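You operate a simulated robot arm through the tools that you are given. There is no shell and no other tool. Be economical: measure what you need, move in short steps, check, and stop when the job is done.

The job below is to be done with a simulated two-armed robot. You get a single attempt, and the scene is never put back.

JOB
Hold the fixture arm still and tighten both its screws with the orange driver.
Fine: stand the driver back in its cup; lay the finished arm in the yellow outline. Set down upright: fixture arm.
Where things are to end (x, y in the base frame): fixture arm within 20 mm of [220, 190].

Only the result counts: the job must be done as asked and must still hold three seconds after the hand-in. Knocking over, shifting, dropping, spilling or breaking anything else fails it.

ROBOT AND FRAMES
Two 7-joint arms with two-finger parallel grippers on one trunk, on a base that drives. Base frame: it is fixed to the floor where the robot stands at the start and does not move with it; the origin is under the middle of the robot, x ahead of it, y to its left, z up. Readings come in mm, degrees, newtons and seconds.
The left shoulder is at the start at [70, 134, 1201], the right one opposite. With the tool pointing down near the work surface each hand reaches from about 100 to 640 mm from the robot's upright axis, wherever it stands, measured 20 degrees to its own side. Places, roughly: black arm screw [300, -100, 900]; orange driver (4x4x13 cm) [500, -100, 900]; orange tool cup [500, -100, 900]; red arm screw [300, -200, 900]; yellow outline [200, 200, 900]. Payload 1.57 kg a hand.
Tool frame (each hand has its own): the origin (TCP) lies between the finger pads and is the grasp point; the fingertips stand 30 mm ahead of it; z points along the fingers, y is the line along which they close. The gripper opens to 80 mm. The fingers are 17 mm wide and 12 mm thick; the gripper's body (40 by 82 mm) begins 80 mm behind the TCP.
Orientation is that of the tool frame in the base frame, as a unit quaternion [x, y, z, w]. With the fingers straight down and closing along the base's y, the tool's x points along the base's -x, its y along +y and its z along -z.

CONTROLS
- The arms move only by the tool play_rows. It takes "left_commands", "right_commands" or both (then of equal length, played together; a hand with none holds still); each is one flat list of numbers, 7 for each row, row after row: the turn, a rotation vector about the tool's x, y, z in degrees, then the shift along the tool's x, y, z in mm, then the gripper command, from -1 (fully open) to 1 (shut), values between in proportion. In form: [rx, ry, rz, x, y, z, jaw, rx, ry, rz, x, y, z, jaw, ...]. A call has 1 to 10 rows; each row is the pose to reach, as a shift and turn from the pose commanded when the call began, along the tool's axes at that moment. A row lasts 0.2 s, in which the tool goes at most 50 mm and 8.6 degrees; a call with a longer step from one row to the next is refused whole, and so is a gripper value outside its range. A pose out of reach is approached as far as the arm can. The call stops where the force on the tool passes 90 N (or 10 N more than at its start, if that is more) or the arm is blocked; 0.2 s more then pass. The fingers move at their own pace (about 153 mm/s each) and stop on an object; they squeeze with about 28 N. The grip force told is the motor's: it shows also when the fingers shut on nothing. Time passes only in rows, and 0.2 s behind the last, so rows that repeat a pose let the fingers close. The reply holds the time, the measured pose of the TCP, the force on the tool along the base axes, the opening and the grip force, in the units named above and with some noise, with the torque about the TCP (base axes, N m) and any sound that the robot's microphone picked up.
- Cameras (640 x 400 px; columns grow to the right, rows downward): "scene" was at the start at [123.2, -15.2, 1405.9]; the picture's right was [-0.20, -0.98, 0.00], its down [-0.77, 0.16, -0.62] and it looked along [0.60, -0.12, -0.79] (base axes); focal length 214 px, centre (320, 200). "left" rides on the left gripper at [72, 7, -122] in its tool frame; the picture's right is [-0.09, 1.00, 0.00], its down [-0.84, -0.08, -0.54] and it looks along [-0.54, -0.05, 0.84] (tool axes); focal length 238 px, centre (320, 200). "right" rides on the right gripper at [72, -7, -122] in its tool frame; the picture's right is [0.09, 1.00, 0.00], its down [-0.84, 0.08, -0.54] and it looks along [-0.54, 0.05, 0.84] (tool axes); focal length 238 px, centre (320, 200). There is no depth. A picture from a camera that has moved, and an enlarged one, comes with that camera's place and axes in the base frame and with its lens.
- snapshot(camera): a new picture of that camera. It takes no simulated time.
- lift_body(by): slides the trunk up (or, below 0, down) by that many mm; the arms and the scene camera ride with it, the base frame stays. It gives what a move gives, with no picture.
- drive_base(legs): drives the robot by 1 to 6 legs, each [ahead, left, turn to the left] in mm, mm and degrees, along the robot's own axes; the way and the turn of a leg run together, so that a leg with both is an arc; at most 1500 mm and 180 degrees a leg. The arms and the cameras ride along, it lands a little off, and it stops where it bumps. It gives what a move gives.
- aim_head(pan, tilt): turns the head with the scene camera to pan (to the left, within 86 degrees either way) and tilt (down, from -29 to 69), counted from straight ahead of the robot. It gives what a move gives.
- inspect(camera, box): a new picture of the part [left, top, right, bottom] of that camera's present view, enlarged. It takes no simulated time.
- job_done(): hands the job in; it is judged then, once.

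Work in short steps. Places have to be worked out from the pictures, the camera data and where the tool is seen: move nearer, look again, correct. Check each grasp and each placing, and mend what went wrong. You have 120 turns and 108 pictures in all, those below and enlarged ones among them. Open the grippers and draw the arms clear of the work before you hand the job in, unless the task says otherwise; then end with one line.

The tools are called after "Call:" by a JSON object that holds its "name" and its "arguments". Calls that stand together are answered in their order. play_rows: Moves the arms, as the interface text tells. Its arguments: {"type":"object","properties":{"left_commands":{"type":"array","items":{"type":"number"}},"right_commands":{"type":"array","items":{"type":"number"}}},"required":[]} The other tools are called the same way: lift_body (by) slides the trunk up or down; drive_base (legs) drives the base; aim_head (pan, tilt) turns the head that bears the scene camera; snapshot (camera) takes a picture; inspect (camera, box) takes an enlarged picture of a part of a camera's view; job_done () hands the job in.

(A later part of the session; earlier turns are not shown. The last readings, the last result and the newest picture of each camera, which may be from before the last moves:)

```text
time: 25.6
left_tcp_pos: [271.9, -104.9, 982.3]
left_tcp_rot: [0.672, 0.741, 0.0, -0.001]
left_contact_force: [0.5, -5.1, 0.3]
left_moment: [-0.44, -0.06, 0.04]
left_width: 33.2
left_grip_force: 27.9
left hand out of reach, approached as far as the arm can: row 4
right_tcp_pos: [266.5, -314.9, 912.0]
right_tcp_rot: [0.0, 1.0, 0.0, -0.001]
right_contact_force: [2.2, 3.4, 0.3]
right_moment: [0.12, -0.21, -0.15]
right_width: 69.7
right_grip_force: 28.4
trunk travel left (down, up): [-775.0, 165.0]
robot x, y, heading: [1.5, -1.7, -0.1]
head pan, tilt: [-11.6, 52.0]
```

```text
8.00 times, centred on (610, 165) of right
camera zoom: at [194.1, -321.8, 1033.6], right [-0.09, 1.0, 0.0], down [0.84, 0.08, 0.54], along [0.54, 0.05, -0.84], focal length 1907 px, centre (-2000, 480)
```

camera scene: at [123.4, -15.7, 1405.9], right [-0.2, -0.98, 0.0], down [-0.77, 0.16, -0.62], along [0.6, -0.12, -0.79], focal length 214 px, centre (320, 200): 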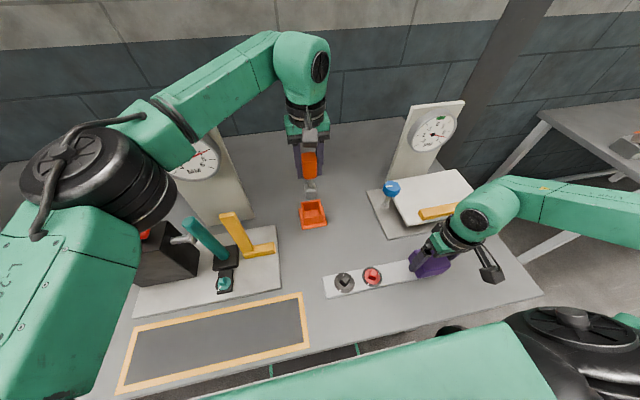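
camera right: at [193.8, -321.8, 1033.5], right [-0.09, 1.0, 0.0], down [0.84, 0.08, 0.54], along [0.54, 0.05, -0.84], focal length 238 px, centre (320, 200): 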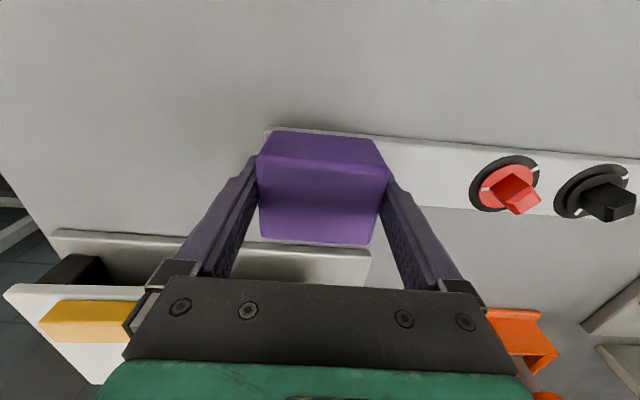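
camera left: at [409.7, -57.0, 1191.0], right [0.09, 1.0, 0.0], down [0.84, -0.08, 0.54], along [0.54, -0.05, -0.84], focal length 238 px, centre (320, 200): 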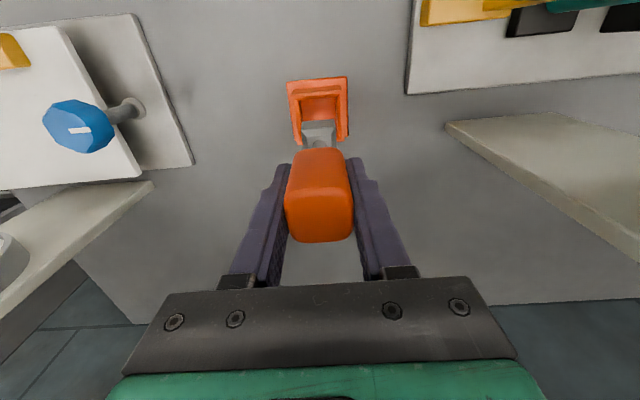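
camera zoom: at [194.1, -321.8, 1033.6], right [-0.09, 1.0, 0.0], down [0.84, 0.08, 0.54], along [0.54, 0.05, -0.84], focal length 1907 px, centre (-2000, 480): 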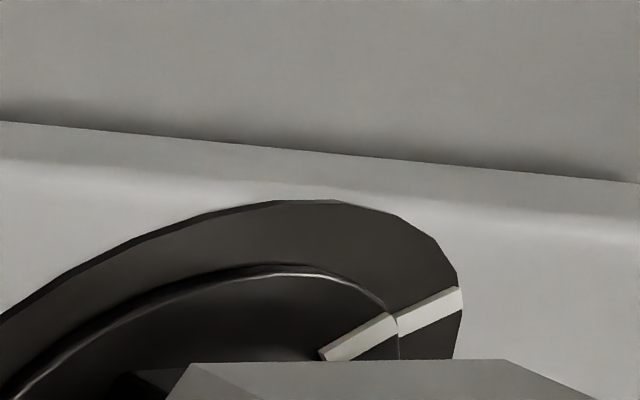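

The wrist has reached its limit at about -84°. The ticks are nearly aligned, perhaps 5–8° short. I'll lift, turn back 90° and check from the left camera.

Call:
{"name": "play_rows", "arguments": {"left_commands": [0, 0, 0, -0.5, 0, -10, 1, 0, 0, 0, -0.5, 0, -20, 1, 0, 0, 0, -0.5, 0, -29, 1, 0, 0, -8.5, -0.5, 0, -29, 1, 0, 0, -17, -0.5, 0, -29, 1, 0, 0, -25.5, -0.5, 0, -29, 1, 0, 0, -34, -0.5, 0, -29, 1, 0, 0, -42.5, -0.5, 0, -29, 1, 0, 0, -51, -0.5, 0, -29, 1]}}

Call:
{"name": "play_rows", "arguments": {"left_commands": [0, 0, -8, 0, 0, 0, 1, 0, 0, -16, 0, 0, 0, 1, 0, 0, -24, 0, 0, 0, 1, 0, 0, -32, 0, 0, 0, 1, 0, 0, -39, 0, 0, 0, 1, 0, 0, -39, 0, 0, 0, 1]}}

Call:
{"name": "inspect", "arguments": {"camera": "left", "box": [270, 80, 370, 142]}}

Call:
{"name": "inspect", "arguments": {"camera": "right", "box": [545, 155, 640, 230]}}

```text
time: 27.6
left_tcp_pos: [272.7, -105.4, 1011.1]
left_tcp_rot: [0.287, 0.958, 0.0, 0.0]
left_contact_force: [-0.2, 0.8, -1.7]
left_moment: [0.01, 0.0, -0.01]
left_width: 33.2
left_grip_force: 27.7
right_tcp_pos: [266.6, -314.9, 912.3]
right_tcp_rot: [0.0, 1.0, 0.0, 0.001]
right_contact_force: [-1.1, 0.1, 0.0]
right_moment: [-0.36, 0.07, -0.09]
right_width: 70.0
right_grip_force: 27.9
trunk travel left (down, up): [-775.0, 165.0]
robot x, y, heading: [2.6, -1.2, 0.1]
head pan, tilt: [-11.6, 52.0]
```

```text
time: 29.0
left_tcp_pos: [271.9, -106.3, 1011.7]
left_tcp_rot: [-0.05, 0.999, 0.0, 0.0]
left_contact_force: [-0.7, -0.1, -2.0]
left_moment: [0.01, 0.01, 0.0]
left_width: 33.2
left_grip_force: 28.0
right_tcp_pos: [265.7, -316.3, 913.5]
right_tcp_rot: [0.0, 1.0, 0.0, -0.001]
right_contact_force: [-0.5, 0.7, -0.2]
right_moment: [-0.28, 0.13, 0.01]
right_width: 69.8
right_grip_force: 28.2
trunk travel left (down, up): [-775.0, 165.0]
robot x, y, heading: [0.7, -2.5, -0.1]
head pan, tilt: [-11.6, 52.0]
```

```text
6.40 times, centred on (320, 111) of left
camera zoom: at [199.9, -106.1, 1132.5], right [-0.01, 1.0, 0.0], down [0.84, 0.01, 0.54], along [0.54, 0.0, -0.84], focal length 1525 px, centre (320, 770)
```

zoom: 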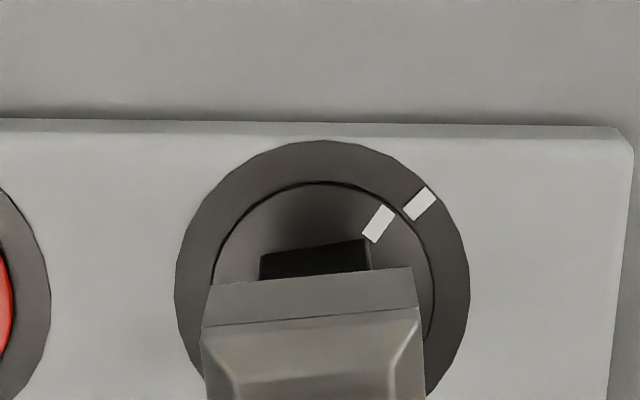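

```text
5.33 times, centred on (592, 192) of right
camera zoom: at [193.8, -321.8, 1033.6], right [-0.09, 1.0, 0.0], down [0.84, 0.08, 0.54], along [0.54, 0.05, -0.84], focal length 1271 px, centre (-1133, 240)
```

zoom: 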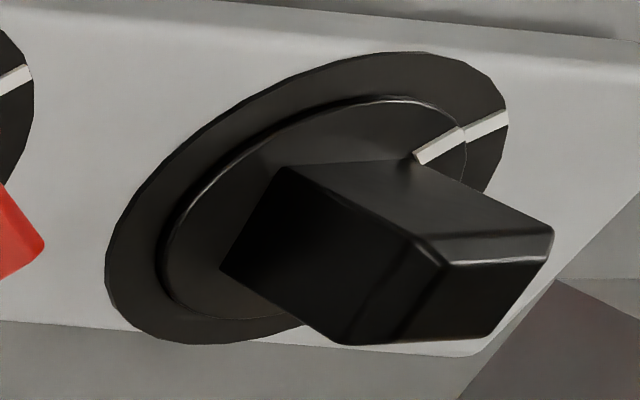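

From above the black screw still needs about 9°. I'll re-engage at this yaw.

Call:
{"name": "play_rows", "arguments": {"left_commands": [0, 0, 0, 0.8, 1.2, 6, 1, 0, 0, 0, 0.8, 1.2, 12, 1, 0, 0, 0, 0.8, 1.2, 16, 1, 0, 0, 0, 0.8, 1.2, 20, 1, 0, 0, 0, 0.8, 1.2, 24, 1, 0, 0, 0, 0.8, 1.2, 27, 1, 0, 0, 0, 0.8, 1.2, 29, 1, 0, 0, 4, 0.8, 1.2, 29, 1, 0, 0, 9, 0.8, 1.2, 29, 1, 0, 0, 9, 0.8, 1.2, 29, 1]}}

Call:
{"name": "inspect", "arguments": {"camera": "left", "box": [270, 80, 370, 142]}}

Call:
{"name": "inspect", "arguments": {"camera": "right", "box": [580, 140, 640, 190]}}

```text
time: 31.2
left_tcp_pos: [271.1, -104.7, 982.2]
left_tcp_rot: [0.03, 1.0, -0.001, 0.0]
left_contact_force: [4.6, -4.7, 0.8]
left_moment: [-0.39, -0.37, 0.08]
left_width: 33.5
left_grip_force: 28.3
right_tcp_pos: [264.7, -315.6, 911.4]
right_tcp_rot: [0.0, 1.0, 0.0, 0.0]
right_contact_force: [-2.6, 1.0, 0.2]
right_moment: [-0.38, -0.06, 0.57]
right_width: 70.0
right_grip_force: 28.1
trunk travel left (down, up): [-775.0, 165.0]
robot x, y, heading: [2.4, 1.9, 0.1]
head pan, tilt: [-11.6, 52.0]
```

```text
6.40 times, centred on (320, 111) of left
camera zoom: at [199.6, -93.7, 1104.1], right [0.15, 0.99, 0.0], down [0.83, -0.13, 0.54], along [0.54, -0.08, -0.84], focal length 1525 px, centre (320, 770)
```

zoom: 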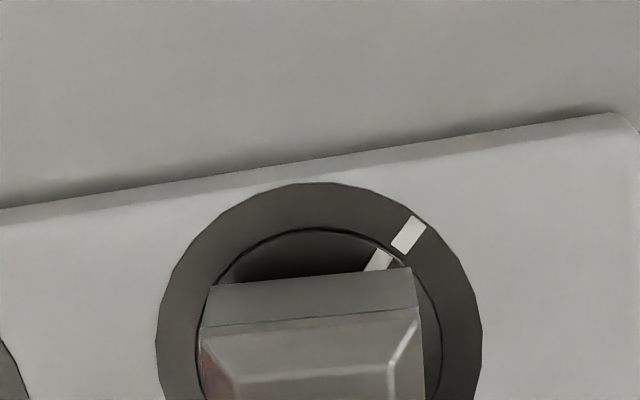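

```text
8.00 times, centred on (610, 165) of right
camera zoom: at [193.9, -321.8, 1033.6], right [-0.09, 1.0, 0.0], down [0.84, 0.08, 0.54], along [0.54, 0.05, -0.84], focal length 1907 px, centre (-2000, 480)
```

zoom: 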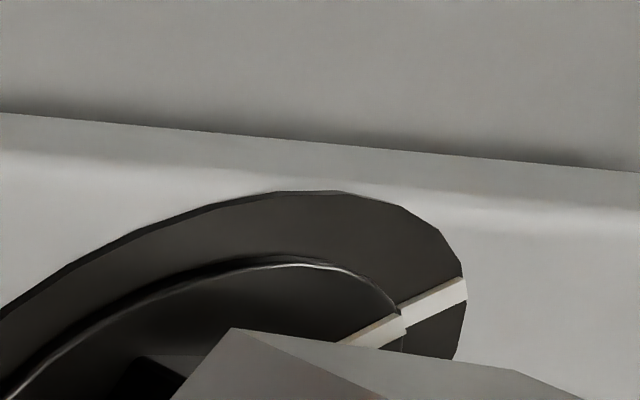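

The ticks are close to aligned, about 3–4° short. I'll turn 4° more.

Call:
{"name": "play_rows", "arguments": {"left_commands": [0, 0, 2, 0, 0, 0, 1, 0, 0, 4, 0, 0, 0, 1, 0, 0, 4, 0, 0, 0, 1]}}

Call:
{"name": "inspect", "arguments": {"camera": "left", "box": [270, 80, 370, 142]}}

Call:
{"name": "inspect", "arguments": {"camera": "right", "box": [580, 140, 640, 190]}}

```text
time: 32.0
left_tcp_pos: [268.8, -104.2, 982.4]
left_tcp_rot: [0.064, 0.998, 0.0, 0.0]
left_contact_force: [3.2, -9.6, 1.3]
left_moment: [-0.91, -0.25, 0.08]
left_width: 33.1
left_grip_force: 28.4
right_tcp_pos: [265.9, -314.6, 912.9]
right_tcp_rot: [0.0, 1.0, 0.001, 0.0]
right_contact_force: [-0.8, 5.7, 0.6]
right_moment: [-0.6, 0.1, 0.53]
right_width: 69.9
right_grip_force: 28.0
trunk travel left (down, up): [-775.0, 165.0]
robot x, y, heading: [2.7, -1.9, 0.1]
head pan, tilt: [-11.6, 52.0]
```

```text
6.40 times, centred on (320, 111) of left
camera zoom: at [200.1, -88.1, 1104.0], right [0.22, 0.98, 0.0], down [0.82, -0.18, 0.54], along [0.53, -0.12, -0.84], focal length 1525 px, centre (320, 770)
```

zoom: 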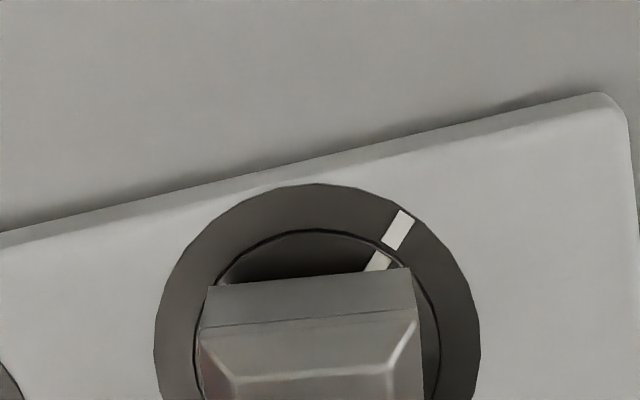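

```text
8.00 times, centred on (610, 165) of right
camera zoom: at [193.7, -321.6, 1033.6], right [-0.09, 1.0, 0.0], down [0.84, 0.08, 0.54], along [0.54, 0.05, -0.84], focal length 1907 px, centre (-2000, 480)
```

zoom: 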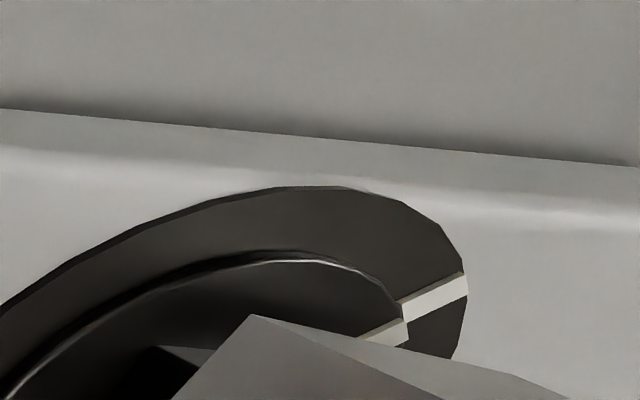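

The black screw's tick now lines up with its ring mark. I'll lift off and go over to the red screw, turning to about -37°.

Call:
{"name": "play_rows", "arguments": {"left_commands": [0, 0, -1, 0, -0.5, -10, 1, 0, 0, -1, 0, -0.5, -20, 1, 0, 0, -1, 0, -0.5, -32, 1, 0, 0, 0, 0, 0, -44, 1, 0, 0, 7.5, -2.3, -17.4, -44, 1, 0, 0, 15, -4.5, -34.8, -44, 1, 0, 0, 22, -6.8, -52, -44, 1, 0, 0, 29.4, -9.1, -69.5, -44, 1, 0, 0, 29.4, -9.1, -69.5, -30, 1, 0, 0, 29.4, -9.1, -69.5, -30, 1]}}

Call:
{"name": "inspect", "arguments": {"camera": "left", "box": [230, 60, 410, 172]}}

Call:
{"name": "inspect", "arguments": {"camera": "right", "box": [440, 100, 640, 240]}}

Call:
{"name": "inspect", "arguments": {"camera": "scene", "box": [315, 240, 405, 310]}}

```text
time: 34.2
left_tcp_pos: [271.9, -172.9, 1012.6]
left_tcp_rot: [0.318, 0.948, -0.001, 0.0]
left_contact_force: [-0.7, 0.3, -0.7]
left_moment: [-0.03, 0.0, -0.01]
left_width: 33.3
left_grip_force: 28.0
right_tcp_pos: [266.3, -315.7, 911.9]
right_tcp_rot: [0.0, 1.0, 0.0, 0.0]
right_contact_force: [0.9, -1.1, -0.6]
right_moment: [-0.45, -0.02, 0.06]
right_width: 69.9
right_grip_force: 28.2
trunk travel left (down, up): [-775.0, 165.0]
robot x, y, heading: [0.1, 0.1, -0.1]
head pan, tilt: [-11.6, 52.0]
```

```text
3.56 times, centred on (320, 116) of left
camera zoom: at [219.0, -125.0, 1133.4], right [0.67, 0.74, 0.0], down [0.62, -0.56, 0.54], along [0.4, -0.36, -0.84], focal length 848 px, centre (320, 499)
```

zoom: 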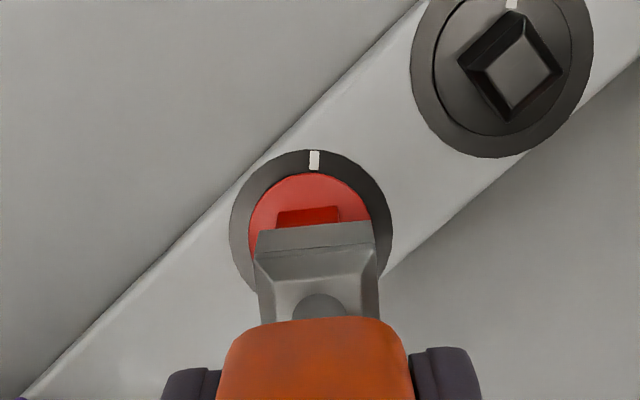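

```text
2.86 times, centred on (540, 170) of right
camera zoom: at [193.9, -321.9, 1033.6], right [-0.09, 1.0, 0.0], down [0.84, 0.08, 0.54], along [0.54, 0.05, -0.84], focal length 681 px, centre (-309, 286)
```

zoom: 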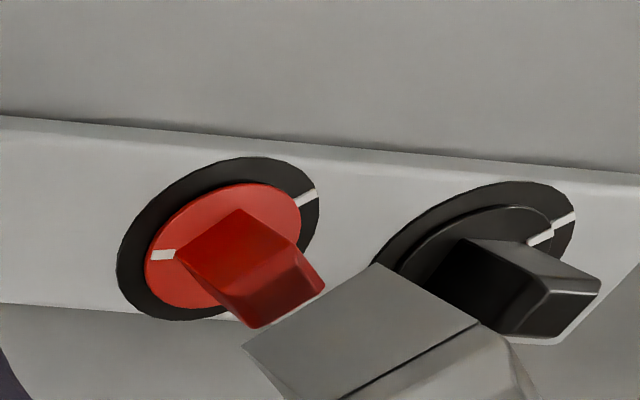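

```text
5.71 times, centred on (360, 275) of scene
camera zoom: at [123.4, -15.5, 1405.9], right [-0.2, -0.98, 0.0], down [-0.77, 0.16, -0.62], along [0.6, -0.12, -0.79], focal length 1226 px, centre (91, -229)
```

zoom: 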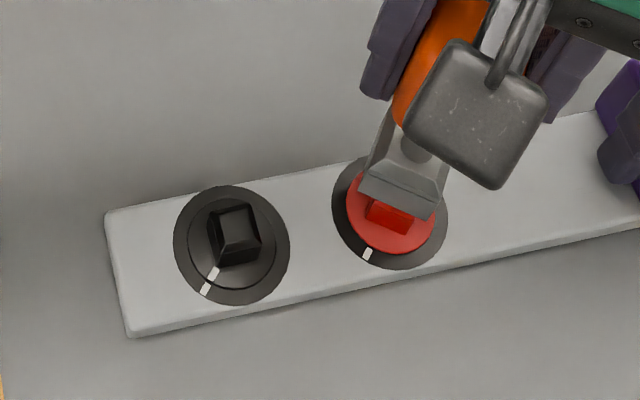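

The socket is parallel to the red head and off by about 1.4 mm sideways. I'll correct that and lower it.

Call:
{"name": "play_rows", "arguments": {"left_commands": [0, 0, 0, 0.2, -1.5, 5, 1, 0, 0, 0, 0.2, -1.5, 10, 1, 0, 0, 0, 0.2, -1.5, 14, 1, 0, 0, 0, 0.2, -1.5, 18, 1, 0, 0, 0, 0.2, -1.5, 22, 1, 0, 0, 0, 0.2, -1.5, 26, 1, 0, 0, 0, 0.2, -1.5, 29, 1, 0, 0, 0, 0.2, -1.5, 29, 1]}}

Call:
{"name": "inspect", "arguments": {"camera": "right", "box": [440, 100, 640, 240]}}

Call:
{"name": "inspect", "arguments": {"camera": "left", "box": [300, 0, 450, 110]}}

```text
time: 36.0
left_tcp_pos: [268.1, -174.2, 983.0]
left_tcp_rot: [0.315, 0.949, 0.001, 0.0]
left_contact_force: [0.9, 0.1, -2.5]
left_moment: [0.03, -0.03, 0.04]
left_width: 33.3
left_grip_force: 28.1
right_tcp_pos: [266.2, -315.4, 912.9]
right_tcp_rot: [0.001, 1.0, 0.0, 0.0]
right_contact_force: [1.1, -1.0, 1.3]
right_moment: [-0.43, -0.02, -0.03]
right_width: 69.7
right_grip_force: 28.0
trunk travel left (down, up): [-775.0, 165.0]
robot x, y, heading: [-0.1, -1.7, 0.2]
head pan, tilt: [-11.6, 52.0]
```

```text
2.86 times, centred on (540, 170) of right
camera zoom: at [193.9, -321.9, 1033.5], right [-0.09, 1.0, 0.0], down [0.84, 0.08, 0.54], along [0.54, 0.05, -0.84], focal length 681 px, centre (-309, 286)
```

zoom: 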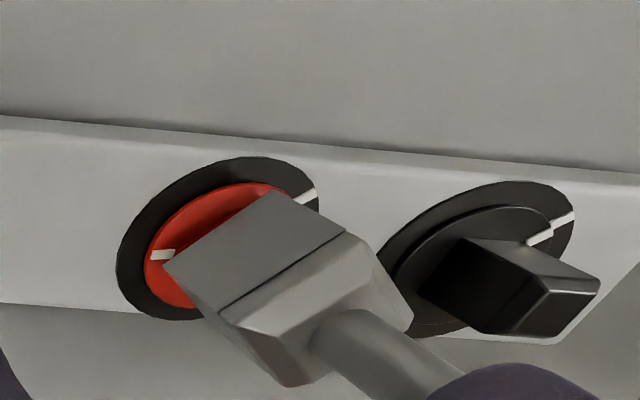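

```text
3.64 times, centred on (375, 55) of left
camera zoom: at [216.3, -126.8, 1104.5], right [0.67, 0.74, 0.0], down [0.62, -0.56, 0.54], along [0.4, -0.36, -0.84], focal length 867 px, centre (120, 727)
```

zoom: 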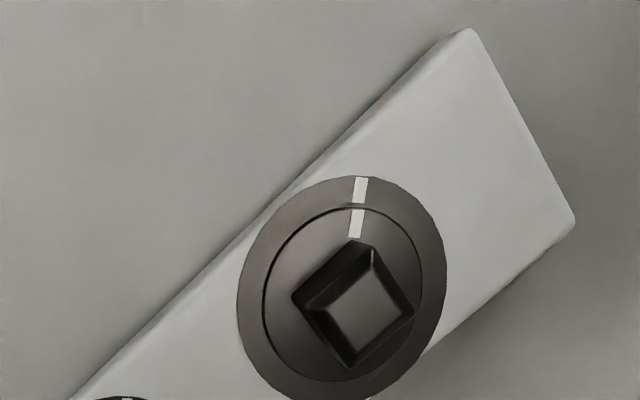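

The black ticks line up exactly and the driver is on the red head. I'll turn the red screw 45° clockwise.

Call:
{"name": "play_rows", "arguments": {"left_commands": [0, 0, 7.5, 0, 0, 0, 1, 0, 0, 15, 0, 0, 0, 1, 0, 0, 22.5, 0, 0, 0, 1, 0, 0, 30, 0, 0, 0, 1, 0, 0, 37.5, 0, 0, 0, 1, 0, 0, 45, 0, 0, 0, 1]}}

Call:
{"name": "inspect", "arguments": {"camera": "right", "box": [440, 100, 640, 240]}}

```text
time: 37.4
left_tcp_pos: [268.6, -175.9, 982.2]
left_tcp_rot: [0.656, 0.754, 0.0, -0.001]
left_contact_force: [-0.8, 4.7, -0.3]
left_moment: [0.45, 0.13, 0.08]
left_width: 33.1
left_grip_force: 28.0
right_tcp_pos: [266.0, -315.9, 913.2]
right_tcp_rot: [0.0, 1.0, 0.0, 0.0]
right_contact_force: [-0.2, -3.0, 0.4]
right_moment: [0.42, 0.09, 0.0]
right_width: 69.9
right_grip_force: 28.2
trunk travel left (down, up): [-775.0, 165.0]
robot x, y, heading: [2.8, -1.3, -0.0]
head pan, tilt: [-11.6, 52.0]
```

```text
2.86 times, centred on (540, 170) of right
camera zoom: at [193.6, -321.7, 1033.6], right [-0.09, 1.0, 0.0], down [0.84, 0.08, 0.54], along [0.54, 0.05, -0.84], focal length 681 px, centre (-309, 286)
```

zoom: 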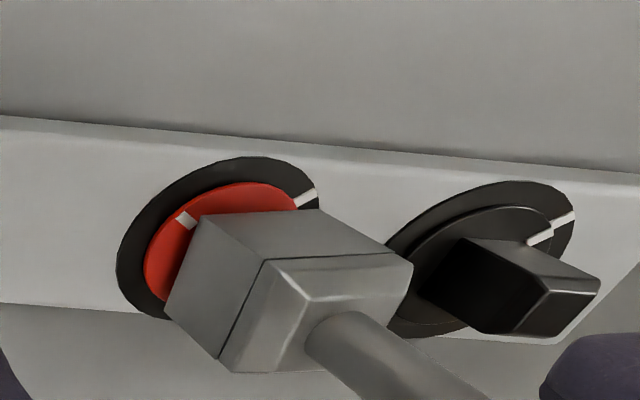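

The red disc is turning. I'll lift, turn back 90° and re-centre.

Call:
{"name": "play_rows", "arguments": {"left_commands": [0, 0, 0, 0.6, 0, -10, 1, 0, 0, 0, 0.6, 0, -20, 1, 0, 0, 0, 0.6, 0, -29, 1, 0, 0, -8.5, 0.6, 0, -29, 1, 0, 0, -17, 0.6, 0, -29, 1, 0, 0, -25.5, 0.6, 0, -29, 1, 0, 0, -34, 0.6, 0, -29, 1, 0, 0, -42.5, 0.6, 0, -29, 1, 0, 0, -51, 0.6, 0, -29, 1]}}

Call:
{"name": "play_rows", "arguments": {"left_commands": [0, 0, -8, 0, 0, 0, 1, 0, 0, -16, 0, 0, 0, 1, 0, 0, -24, 0, 0, 0, 1, 0, 0, -32, 0, 0, 0, 1, 0, 0, -38, 0, 0, 0, 1, 0, 0, -38, 0, 0, 0, 1]}}

Call:
{"name": "inspect", "arguments": {"camera": "left", "box": [260, 75, 380, 150]}}

```text
time: 39.4
left_tcp_pos: [269.4, -175.1, 1012.0]
left_tcp_rot: [0.264, 0.965, 0.0, 0.0]
left_contact_force: [-0.3, -0.5, -1.9]
left_moment: [-0.01, -0.01, 0.0]
left_width: 33.2
left_grip_force: 28.5
right_tcp_pos: [266.1, -315.7, 913.9]
right_tcp_rot: [0.0, 1.0, 0.0, 0.0]
right_contact_force: [-1.4, -0.3, -0.7]
right_moment: [-0.11, 0.07, 0.09]
right_width: 70.0
right_grip_force: 27.9
trunk travel left (down, up): [-775.0, 165.0]
robot x, y, heading: [-1.1, -4.9, -0.3]
head pan, tilt: [-11.6, 52.0]
```

```text
time: 40.8
left_tcp_pos: [268.4, -173.8, 1012.3]
left_tcp_rot: [-0.064, 0.998, 0.0, 0.0]
left_contact_force: [-0.2, -0.2, -0.9]
left_moment: [0.02, 0.01, -0.01]
left_width: 33.0
left_grip_force: 28.0
right_tcp_pos: [265.4, -315.5, 912.0]
right_tcp_rot: [0.0, 1.0, 0.0, 0.0]
right_contact_force: [-1.2, -0.3, 1.7]
right_moment: [0.04, 0.12, 0.1]
right_width: 69.7
right_grip_force: 28.1
trunk travel left (down, up): [-775.0, 165.0]
robot x, y, heading: [-0.7, 1.0, -0.2]
head pan, tilt: [-11.6, 52.0]
```

```text
5.33 times, centred on (320, 112) of left
camera zoom: at [197.7, -177.3, 1133.4], right [-0.03, 1.0, 0.0], down [0.84, 0.03, 0.54], along [0.54, 0.02, -0.84], focal length 1271 px, centre (320, 667)
```

zoom: 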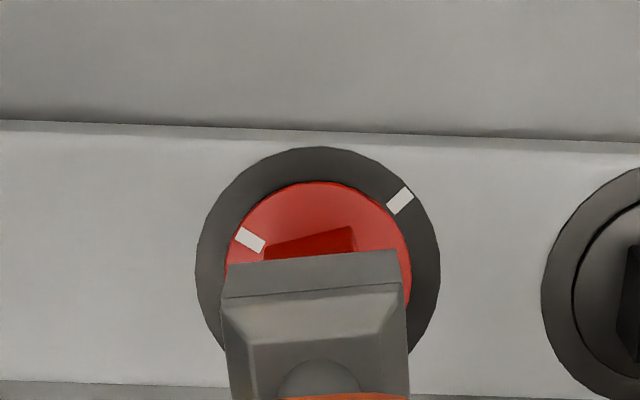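

The head lags the driver by about 6–7° because of socket slack. I'll turn back 6°, re-engage, and start turning.

Call:
{"name": "play_rows", "arguments": {"left_commands": [0, 0, -6, 0, -0.4, 6, 1, 0, 0, -6, 0, -0.4, 12, 1, 0, 0, -6, 0, -0.4, 16, 1, 0, 0, -6, 0, -0.4, 20, 1, 0, 0, -6, 0, -0.4, 24, 1, 0, 0, -6, 0, -0.4, 27, 1, 0, 0, -6, 0, -0.4, 29, 1, 0, 0, -6, 0, -0.4, 29, 1]}}

Call:
{"name": "inspect", "arguments": {"camera": "right", "box": [440, 100, 640, 240]}}

```text
time: 42.6
left_tcp_pos: [269.4, -175.2, 982.3]
left_tcp_rot: [-0.115, 0.993, 0.0, 0.0]
left_contact_force: [0.2, -0.3, -2.0]
left_moment: [-0.01, 0.0, 0.01]
left_width: 33.5
left_grip_force: 27.9
right_tcp_pos: [265.6, -314.4, 911.8]
right_tcp_rot: [0.0, 1.0, 0.0, 0.0]
right_contact_force: [-0.9, -0.2, -0.7]
right_moment: [0.09, 0.03, 0.07]
right_width: 69.8
right_grip_force: 28.1
trunk travel left (down, up): [-775.0, 165.0]
robot x, y, heading: [-2.3, 2.4, -0.1]
head pan, tilt: [-11.6, 52.0]
```

```text
2.86 times, centred on (540, 170) of right
camera zoom: at [193.8, -321.8, 1033.6], right [-0.09, 1.0, 0.0], down [0.84, 0.08, 0.54], along [0.54, 0.05, -0.84], focal length 681 px, centre (-309, 286)
```

zoom: 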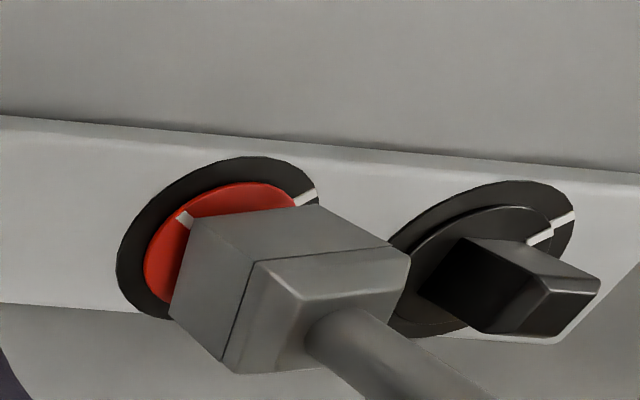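

Engaged with no side force. I'll turn 85° clockwise.

Call:
{"name": "play_rows", "arguments": {"left_commands": [0, 0, 8.5, 0, 0, 0, 1, 0, 0, 17, 0, 0, 0, 1, 0, 0, 25.5, 0, 0, 0, 1, 0, 0, 34, 0, 0, 0, 1, 0, 0, 42.5, 0, 0, 0, 1, 0, 0, 51, 0, 0, 0, 1, 0, 0, 59.5, 0, 0, 0, 1, 0, 0, 68, 0, 0, 0, 1, 0, 0, 76.5, 0, 0, 0, 1, 0, 0, 85, 0, 0, 0, 1]}}

Call:
{"name": "inspect", "arguments": {"camera": "right", "box": [460, 120, 580, 220]}}

Call:
{"name": "inspect", "arguments": {"camera": "scene", "box": [315, 240, 405, 310]}}

```text
time: 44.8
left_tcp_pos: [269.3, -173.8, 984.0]
left_tcp_rot: [0.588, 0.809, 0.001, 0.0]
left_contact_force: [3.9, -1.8, -4.1]
left_moment: [-0.19, -0.33, 0.04]
left_width: 33.2
left_grip_force: 27.8
right_tcp_pos: [265.5, -314.4, 913.4]
right_tcp_rot: [0.0, 1.0, 0.0, 0.0]
right_contact_force: [-3.6, 1.4, 1.7]
right_moment: [-0.19, -0.07, 0.47]
right_width: 69.7
right_grip_force: 27.9
trunk travel left (down, up): [-775.0, 165.0]
robot x, y, heading: [-2.3, 1.6, 0.1]
head pan, tilt: [-11.6, 52.0]
```

```text
4.00 times, centred on (520, 170) of right
camera zoom: at [193.8, -321.7, 1033.6], right [-0.09, 1.0, 0.0], down [0.84, 0.08, 0.54], along [0.54, 0.05, -0.84], focal length 953 px, centre (-480, 320)
```

zoom: 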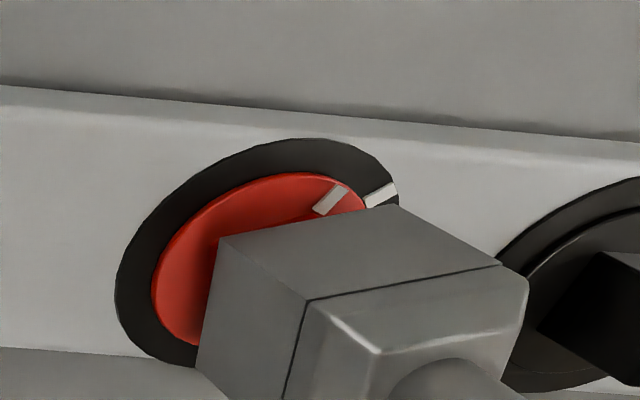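

```text
5.71 times, centred on (360, 275) of scene
camera zoom: at [123.3, -15.5, 1405.9], right [-0.2, -0.98, 0.0], down [-0.77, 0.16, -0.62], along [0.6, -0.12, -0.79], focal length 1226 px, centre (91, -229)
```

zoom: 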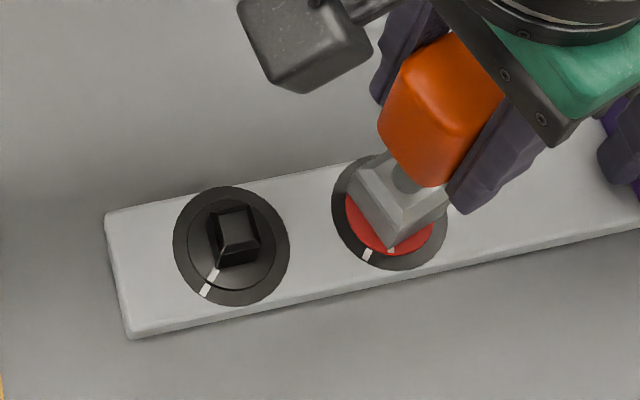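

About 25–33° remain and the wrist limit is near, so I'll lift and turn back 96° (90° plus slack).

Call:
{"name": "play_rows", "arguments": {"left_commands": [0, 0, 0, 0, 0, -10, 1, 0, 0, 0, 0, 0, -20, 1, 0, 0, 0, 0, 0, -29, 1, 0, 0, -8.5, 0, 0, -29, 1, 0, 0, -17, 0, 0, -29, 1, 0, 0, -25.5, 0, 0, -29, 1, 0, 0, -34, 0, 0, -29, 1, 0, 0, -42.5, 0, 0, -29, 1, 0, 0, -51, 0, 0, -29, 1]}}

Call:
{"name": "play_rows", "arguments": {"left_commands": [0, 0, -8, 0, 0, 0, 1, 0, 0, -16, 0, 0, 0, 1, 0, 0, -24, 0, 0, 0, 1, 0, 0, -32, 0, 0, 0, 1, 0, 0, -40, 0, 0, 0, 1, 0, 0, -45, 0, 0, 0, 1, 0, 0, -45, 0, 0, 0, 1]}}

Call:
{"name": "inspect", "arguments": {"camera": "left", "box": [260, 75, 380, 150]}}

```text
time: 46.8
left_tcp_pos: [268.4, -175.5, 1010.9]
left_tcp_rot: [0.179, 0.984, 0.0, 0.0]
left_contact_force: [-1.2, 0.6, -1.6]
left_moment: [0.01, 0.01, -0.01]
left_width: 33.2
left_grip_force: 28.6
right_tcp_pos: [266.4, -315.1, 913.1]
right_tcp_rot: [0.001, 1.0, 0.0, 0.0]
right_contact_force: [0.8, -0.7, 0.5]
right_moment: [0.07, 0.0, -0.13]
right_width: 69.8
right_grip_force: 27.5
trunk travel left (down, up): [-775.0, 165.0]
robot x, y, heading: [0.9, -1.0, -0.2]
head pan, tilt: [-11.6, 52.0]
```

```text
time: 48.4
left_tcp_pos: [268.4, -175.4, 1012.8]
left_tcp_rot: [-0.21, 0.978, 0.0, 0.0]
left_contact_force: [-0.2, -0.4, -1.8]
left_moment: [0.0, 0.04, 0.0]
left_width: 33.3
left_grip_force: 28.3
right_tcp_pos: [265.6, -315.5, 912.6]
right_tcp_rot: [0.001, 1.0, 0.0, 0.0]
right_contact_force: [1.6, -0.9, 1.1]
right_moment: [0.02, -0.06, 0.06]
right_width: 69.8
right_grip_force: 27.9
trunk travel left (down, up): [-775.0, 165.0]
robot x, y, heading: [-0.3, -1.4, -0.2]
head pan, tilt: [-11.6, 52.0]
```

```text
5.33 times, centred on (320, 112) of left
camera zoom: at [202.1, -199.0, 1133.4], right [-0.33, 0.95, 0.0], down [0.79, 0.27, 0.54], along [0.51, 0.18, -0.84], focal length 1271 px, centre (320, 667)
```

zoom: 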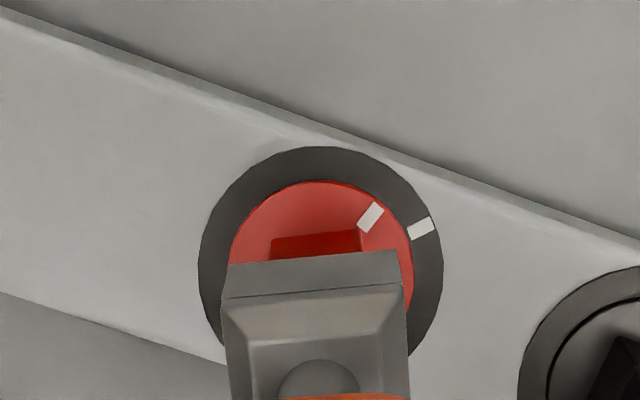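

Aligned, with about 26° remaining. I'll re-engage.

Call:
{"name": "play_rows", "arguments": {"left_commands": [0, 0, 0, 0, 0.8, 6, 1, 0, 0, 0, 0, 0.8, 12, 1, 0, 0, 0, 0, 0.8, 16, 1, 0, 0, 0, 0, 0.8, 20, 1, 0, 0, 0, 0, 0.8, 24, 1, 0, 0, 0, 0, 0.8, 27, 1, 0, 0, 0, 0, 0.8, 29, 1, 0, 0, 6, 0, 0.8, 29, 1, 0, 0, 14, 0, 0.8, 29, 1, 0, 0, 22, 0, 0.8, 29, 1]}}

Call:
{"name": "inspect", "arguments": {"camera": "left", "box": [270, 80, 370, 142]}}

Call:
{"name": "inspect", "arguments": {"camera": "right", "box": [460, 120, 580, 220]}}

```text
time: 50.6
left_tcp_pos: [269.3, -173.3, 983.1]
left_tcp_rot: [-0.019, 1.0, 0.001, 0.0]
left_contact_force: [3.3, -2.0, -2.0]
left_moment: [-0.12, -0.28, 0.05]
left_width: 33.0
left_grip_force: 28.0
right_tcp_pos: [266.5, -315.4, 913.1]
right_tcp_rot: [-0.001, 1.0, -0.001, 0.0]
right_contact_force: [-2.3, 1.8, 0.7]
right_moment: [0.01, -0.21, 0.47]
right_width: 69.8
right_grip_force: 27.8
trunk travel left (down, up): [-775.0, 165.0]
robot x, y, heading: [3.5, -1.2, 0.4]
head pan, tilt: [-11.6, 52.0]
```

```text
6.40 times, centred on (320, 111) of left
camera zoom: at [197.7, -170.7, 1104.6], right [0.06, 1.0, 0.0], down [0.84, -0.05, 0.54], along [0.54, -0.03, -0.84], focal length 1525 px, centre (320, 770)
```

zoom: 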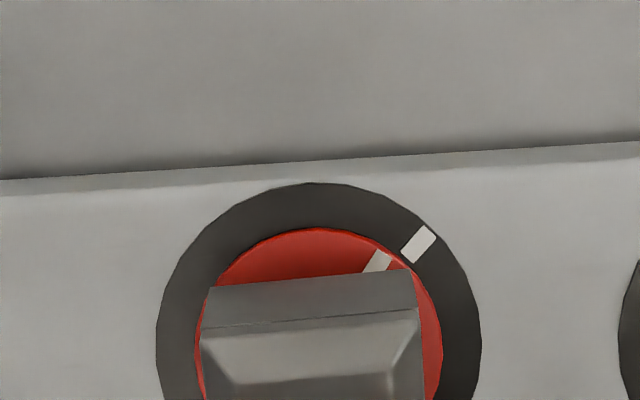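

```text
4.00 times, centred on (520, 170) of right
camera zoom: at [193.8, -321.5, 1033.6], right [-0.09, 1.0, 0.0], down [0.84, 0.08, 0.54], along [0.54, 0.05, -0.84], focal length 953 px, centre (-480, 320)
```

zoom: 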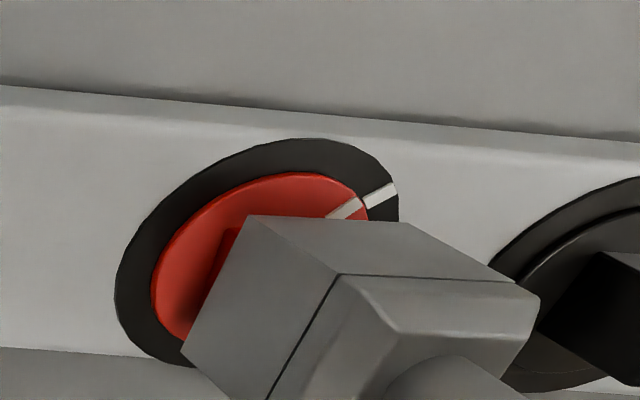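

About 9.5° more should match the geometry at which the black screw lined up.

Call:
{"name": "play_rows", "arguments": {"left_commands": [0, 0, 5, 0, 0, 0, 1, 0, 0, 9.5, 0, 0, 0, 1, 0, 0, 9.5, 0, 0, 0, 1]}}

Call:
{"name": "inspect", "arguments": {"camera": "left", "box": [270, 80, 370, 142]}}

Call:
{"name": "inspect", "arguments": {"camera": "right", "box": [460, 120, 580, 220]}}

```text
time: 51.4
left_tcp_pos: [268.6, -175.0, 982.6]
left_tcp_rot: [0.065, 0.998, 0.0, 0.0]
left_contact_force: [3.5, 0.9, 0.4]
left_moment: [-0.03, -0.28, 0.03]
left_width: 33.0
left_grip_force: 28.0
right_tcp_pos: [265.3, -313.6, 912.5]
right_tcp_rot: [0.001, 1.0, 0.0, 0.0]
right_contact_force: [-3.6, 1.4, 0.6]
right_moment: [0.47, -0.09, 0.34]
right_width: 69.8
right_grip_force: 27.9
trunk travel left (down, up): [-775.0, 165.0]
robot x, y, heading: [2.4, 0.8, 0.2]
head pan, tilt: [-11.6, 52.0]
```

```text
6.40 times, centred on (320, 111) of left
camera zoom: at [199.4, -159.0, 1103.9], right [0.22, 0.98, 0.0], down [0.82, -0.18, 0.54], along [0.53, -0.12, -0.84], focal length 1525 px, centre (320, 770)
```

zoom: 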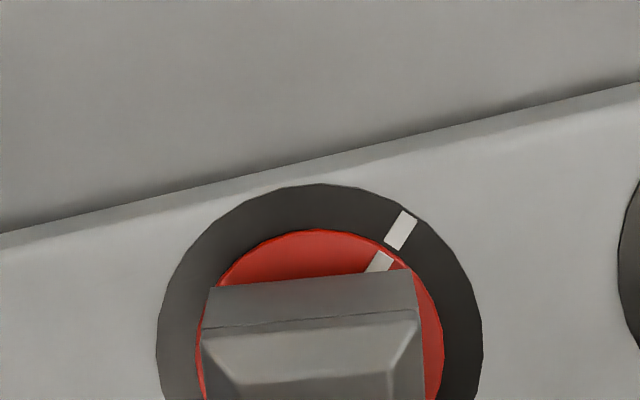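

```text
4.00 times, centred on (520, 170) of right
camera zoom: at [193.6, -321.4, 1033.6], right [-0.09, 1.0, 0.0], down [0.84, 0.08, 0.54], along [0.54, 0.05, -0.84], focal length 953 px, centre (-480, 320)
```

zoom: 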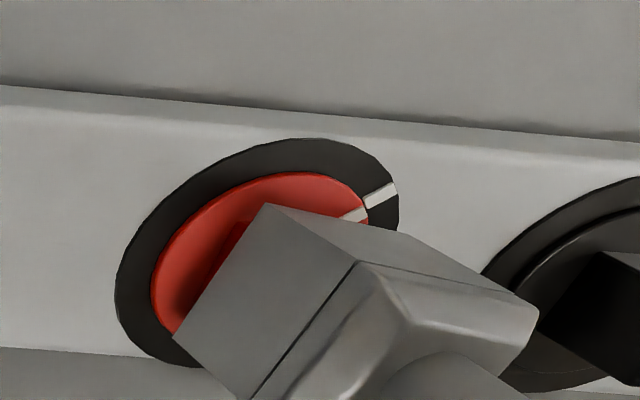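

The red tick now matches. I'll back off the slack, lift clear, and verify.

Call:
{"name": "play_rows", "arguments": {"left_commands": [0, 0, -2, -0.3, 0, -8, 1, 0, 0, -2, -0.3, 0, -18, 1, 0, 0, -2, -0.3, 0, -30, 1, 0, 0, -2, -0.3, 0, -50, 1, 0, 0, -2, -30, 20, -60, 1, 0, 0, -2, -60, 40, -60, 1, 0, 0, -2, -60, 40, -60, 1]}}

Call:
{"name": "inspect", "arguments": {"camera": "right", "box": [440, 120, 640, 240]}}

Call:
{"name": "inspect", "arguments": {"camera": "scene", "box": [315, 240, 405, 310]}}

Call:
{"name": "snapshot", "arguments": {"camera": "left"}}

```text
time: 53.0
left_tcp_pos: [335.0, -143.8, 1042.1]
left_tcp_rot: [0.046, 0.999, 0.0, 0.0]
left_contact_force: [-0.6, -0.6, -1.5]
left_moment: [0.01, -0.03, 0.01]
left_width: 33.3
left_grip_force: 28.2
right_tcp_pos: [265.9, -315.4, 912.6]
right_tcp_rot: [0.0, 1.0, -0.001, 0.0]
right_contact_force: [0.5, 1.0, -0.2]
right_moment: [-0.34, 0.02, -0.03]
right_width: 69.9
right_grip_force: 28.3
trunk travel left (down, up): [-775.0, 165.0]
robot x, y, heading: [0.6, -5.0, -0.1]
head pan, tilt: [-11.6, 52.0]
```

```text
3.20 times, centred on (540, 180) of right
camera zoom: at [193.9, -321.8, 1033.5], right [-0.09, 1.0, 0.0], down [0.84, 0.08, 0.54], along [0.54, 0.05, -0.84], focal length 763 px, centre (-384, 264)
```

zoom: 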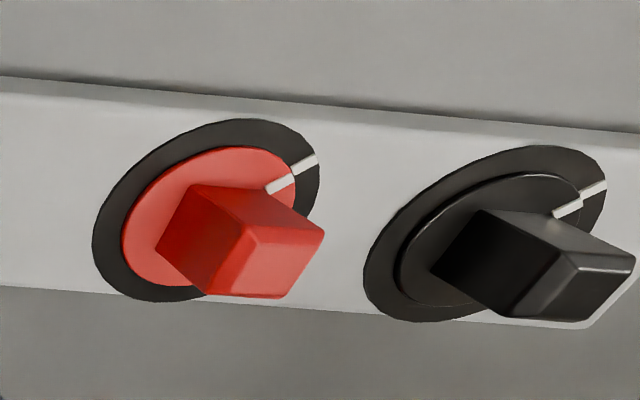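

```text
5.71 times, centred on (360, 275) of scene
camera zoom: at [123.3, -15.6, 1405.9], right [-0.2, -0.98, 0.0], down [-0.77, 0.16, -0.62], along [0.6, -0.12, -0.79], focal length 1226 px, centre (91, -229)
```

zoom: 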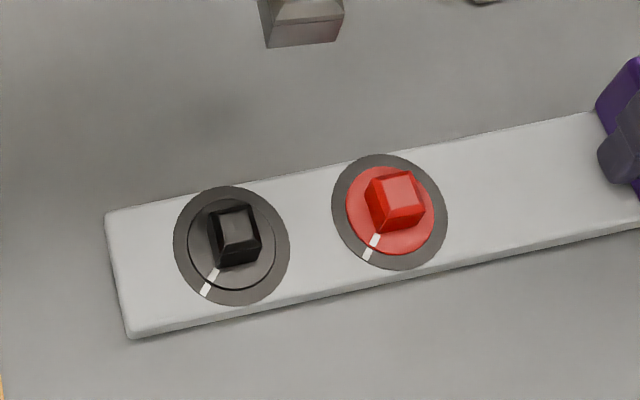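

```text
48 pictures are left
camera left: at [264.4, -130.3, 1164.1], right [0.18, 0.98, 0.0], down [0.83, -0.15, 0.54], along [0.53, -0.1, -0.84], focal length 238 px, centre (320, 200)
```

left: 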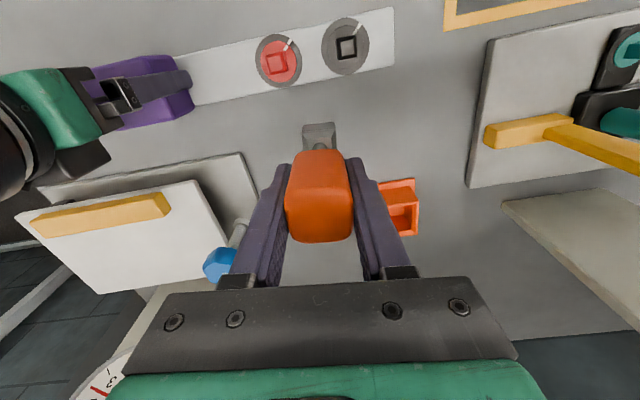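

Both screws are aligned. I'll carry the driver back above its cup at zero yaw.

Call:
{"name": "play_rows", "arguments": {"left_commands": [0, 0, 0, 0, 0, -33, 1, 0, 0, -1.3, -34, 23, -33, 1, 0, 0, -2.6, -69, 46, -33, 1, 0, 0, -4, -104, 69, -33, 1, 0, 0, -5.3, -138, 92.1, -33, 1, 0, 0, -5.3, -138, 92.1, -33, 1]}}

Call:
{"name": "inspect", "arguments": {"camera": "left", "box": [240, 50, 400, 180]}}

Call:
{"name": "inspect", "arguments": {"camera": "scene", "box": [270, 140, 360, 240]}}

```text
time: 54.4
left_tcp_pos: [480.2, -63.5, 1074.9]
left_tcp_rot: [0.0, 1.0, 0.0, 0.001]
left_contact_force: [0.6, 0.6, -1.3]
left_moment: [0.0, 0.02, 0.02]
left_width: 33.6
left_grip_force: 27.9
right_tcp_pos: [265.9, -314.7, 912.9]
right_tcp_rot: [-0.001, 1.0, -0.001, -0.001]
right_contact_force: [0.3, 0.9, -0.1]
right_moment: [-0.31, 0.07, 0.02]
right_width: 69.9
right_grip_force: 27.8
trunk travel left (down, up): [-775.0, 165.0]
robot x, y, heading: [-1.7, 1.8, 0.2]
head pan, tilt: [-11.6, 52.0]
```

```text
3.08 times, centred on (320, 115) of left
camera zoom: at [408.8, -56.3, 1197.2], right [0.09, 1.0, 0.0], down [0.84, -0.08, 0.54], along [0.54, -0.05, -0.84], focal length 733 px, centre (320, 462)
```

zoom: 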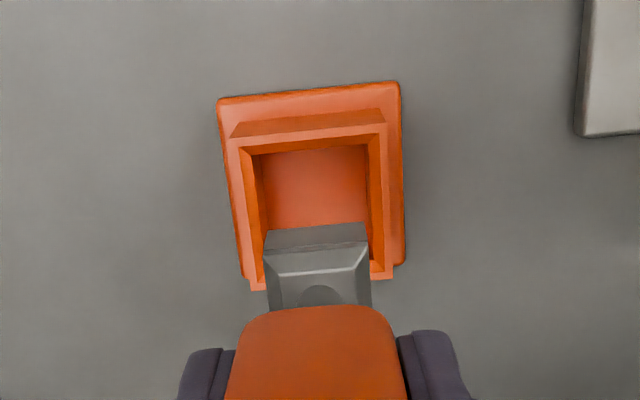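

```text
4.00 times, centred on (315, 190) of scene
camera zoom: at [123.5, -15.3, 1405.8], right [-0.2, -0.98, 0.0], down [-0.77, 0.16, -0.62], along [0.6, -0.12, -0.79], focal length 858 px, centre (340, 240)
```

zoom: 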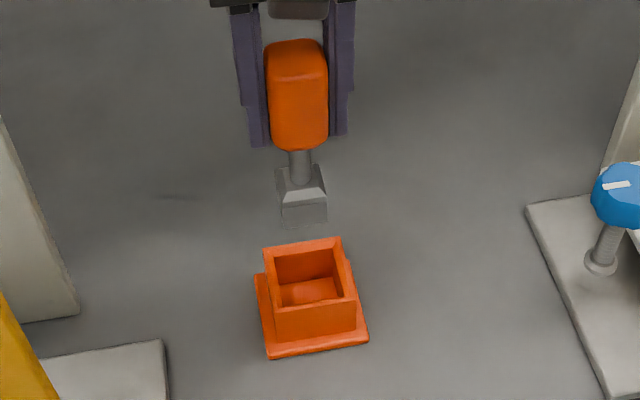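

The cup centre is at [480.4,-64.5] and the driver is nearly over it. I'll shift 1 mm in y and lower halfway to check.

Call:
{"name": "play_rows", "arguments": {"left_commands": [0, 0, 0, 0.5, -1, 20, 1, 0, 0, 0, 0.5, -1, 40, 1, 0, 0, 0, 0.5, -1, 55, 1, 0, 0, 0, 0.5, -1, 68, 1, 0, 0, 0, 0.5, -1, 76, 1, 0, 0, 0, 0.5, -1, 76, 1]}}

Call:
{"name": "inspect", "arguments": {"camera": "left", "box": [240, 60, 400, 180]}}

Call:
{"name": "inspect", "arguments": {"camera": "scene", "box": [270, 140, 360, 240]}}

```text
time: 55.8
left_tcp_pos: [477.7, -63.4, 999.4]
left_tcp_rot: [0.0, 1.0, 0.0, 0.0]
left_contact_force: [0.6, -0.2, -1.5]
left_moment: [0.02, 0.02, 0.01]
left_width: 32.9
left_grip_force: 28.3
right_tcp_pos: [266.1, -316.3, 913.8]
right_tcp_rot: [0.0, 1.0, 0.0, 0.0]
right_contact_force: [0.1, 0.4, 0.3]
right_moment: [-0.1, -0.01, 0.04]
right_width: 69.8
right_grip_force: 27.8
trunk travel left (down, up): [-775.0, 165.0]
robot x, y, heading: [-1.0, 4.1, -0.0]
head pan, tilt: [-11.6, 52.0]
```

```text
3.33 times, centred on (320, 120) of left
camera zoom: at [407.1, -57.3, 1121.0], right [0.09, 1.0, 0.0], down [0.84, -0.08, 0.54], along [0.54, -0.05, -0.84], focal length 794 px, centre (320, 467)
```

zoom: 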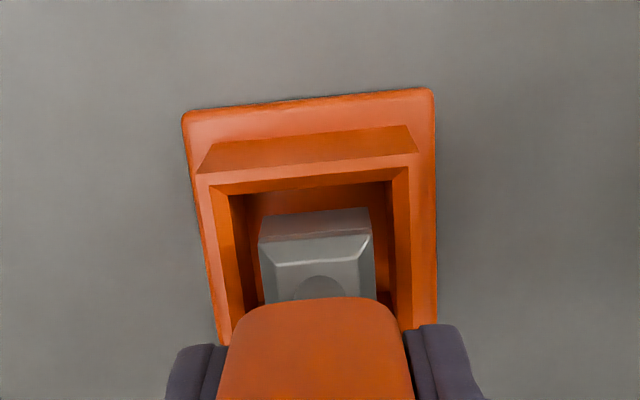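

```text
4.00 times, centred on (315, 190) of scene
camera zoom: at [123.5, -15.4, 1405.9], right [-0.2, -0.98, 0.0], down [-0.77, 0.16, -0.62], along [0.6, -0.12, -0.79], focal length 858 px, centre (340, 240)
```

zoom: 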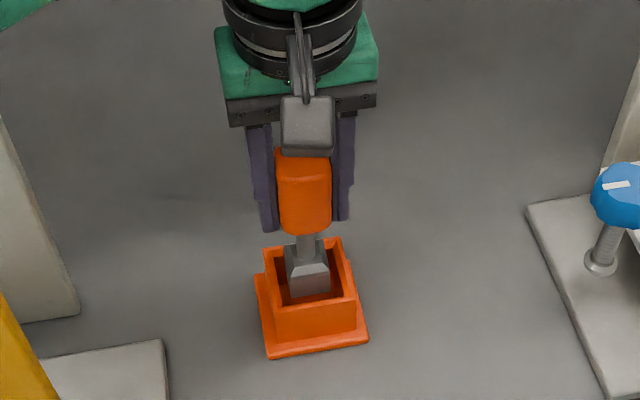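

It's inside the cup with no contact. I'll lower it to the bottom, easing off over the last millimetres.

Call:
{"name": "play_rows", "arguments": {"left_commands": [0, 0, 0, 0, 0, 15, 1, 0, 0, 0, 0, 0, 25, 1, 0, 0, 0, 0, 0, 30, 1, 0, 0, 0, 0, 0, 33, 1, 0, 0, 0, 0, 0, 34.5, 1, 0, 0, 0, 0, 0, 34.5, 1]}}

Call:
{"name": "inspect", "arguments": {"camera": "left", "box": [220, 60, 420, 250]}}

```text
time: 57.2
left_tcp_pos: [478.1, -64.0, 965.0]
left_tcp_rot: [0.0, 1.0, 0.0, 0.001]
left_contact_force: [0.2, 1.4, 2.0]
left_moment: [0.09, 0.09, -0.02]
left_width: 33.5
left_grip_force: 28.0
right_tcp_pos: [265.9, -315.0, 912.9]
right_tcp_rot: [0.0, 1.0, 0.0, 0.0]
right_contact_force: [-0.9, -0.2, -1.0]
right_moment: [-0.04, 0.05, -0.16]
right_width: 69.9
right_grip_force: 28.0
trunk travel left (down, up): [-775.0, 165.0]
robot x, y, heading: [-1.5, 0.3, 0.1]
head pan, tilt: [-11.6, 52.0]
```

```text
2.11 times, centred on (320, 155) of left
camera zoom: at [407.1, -56.9, 1086.1], right [0.09, 1.0, 0.0], down [0.84, -0.08, 0.54], along [0.54, -0.05, -0.84], focal length 502 px, centre (320, 295)
```

zoom: 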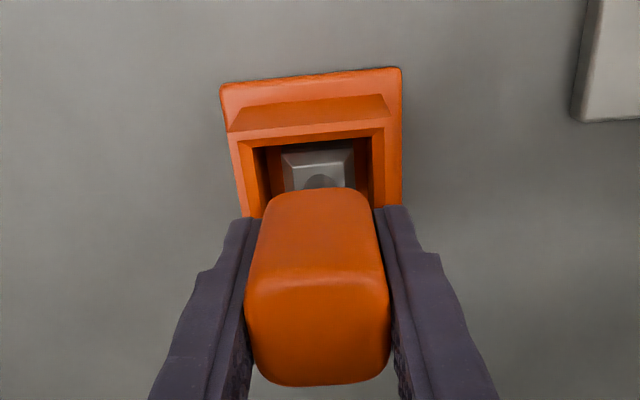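

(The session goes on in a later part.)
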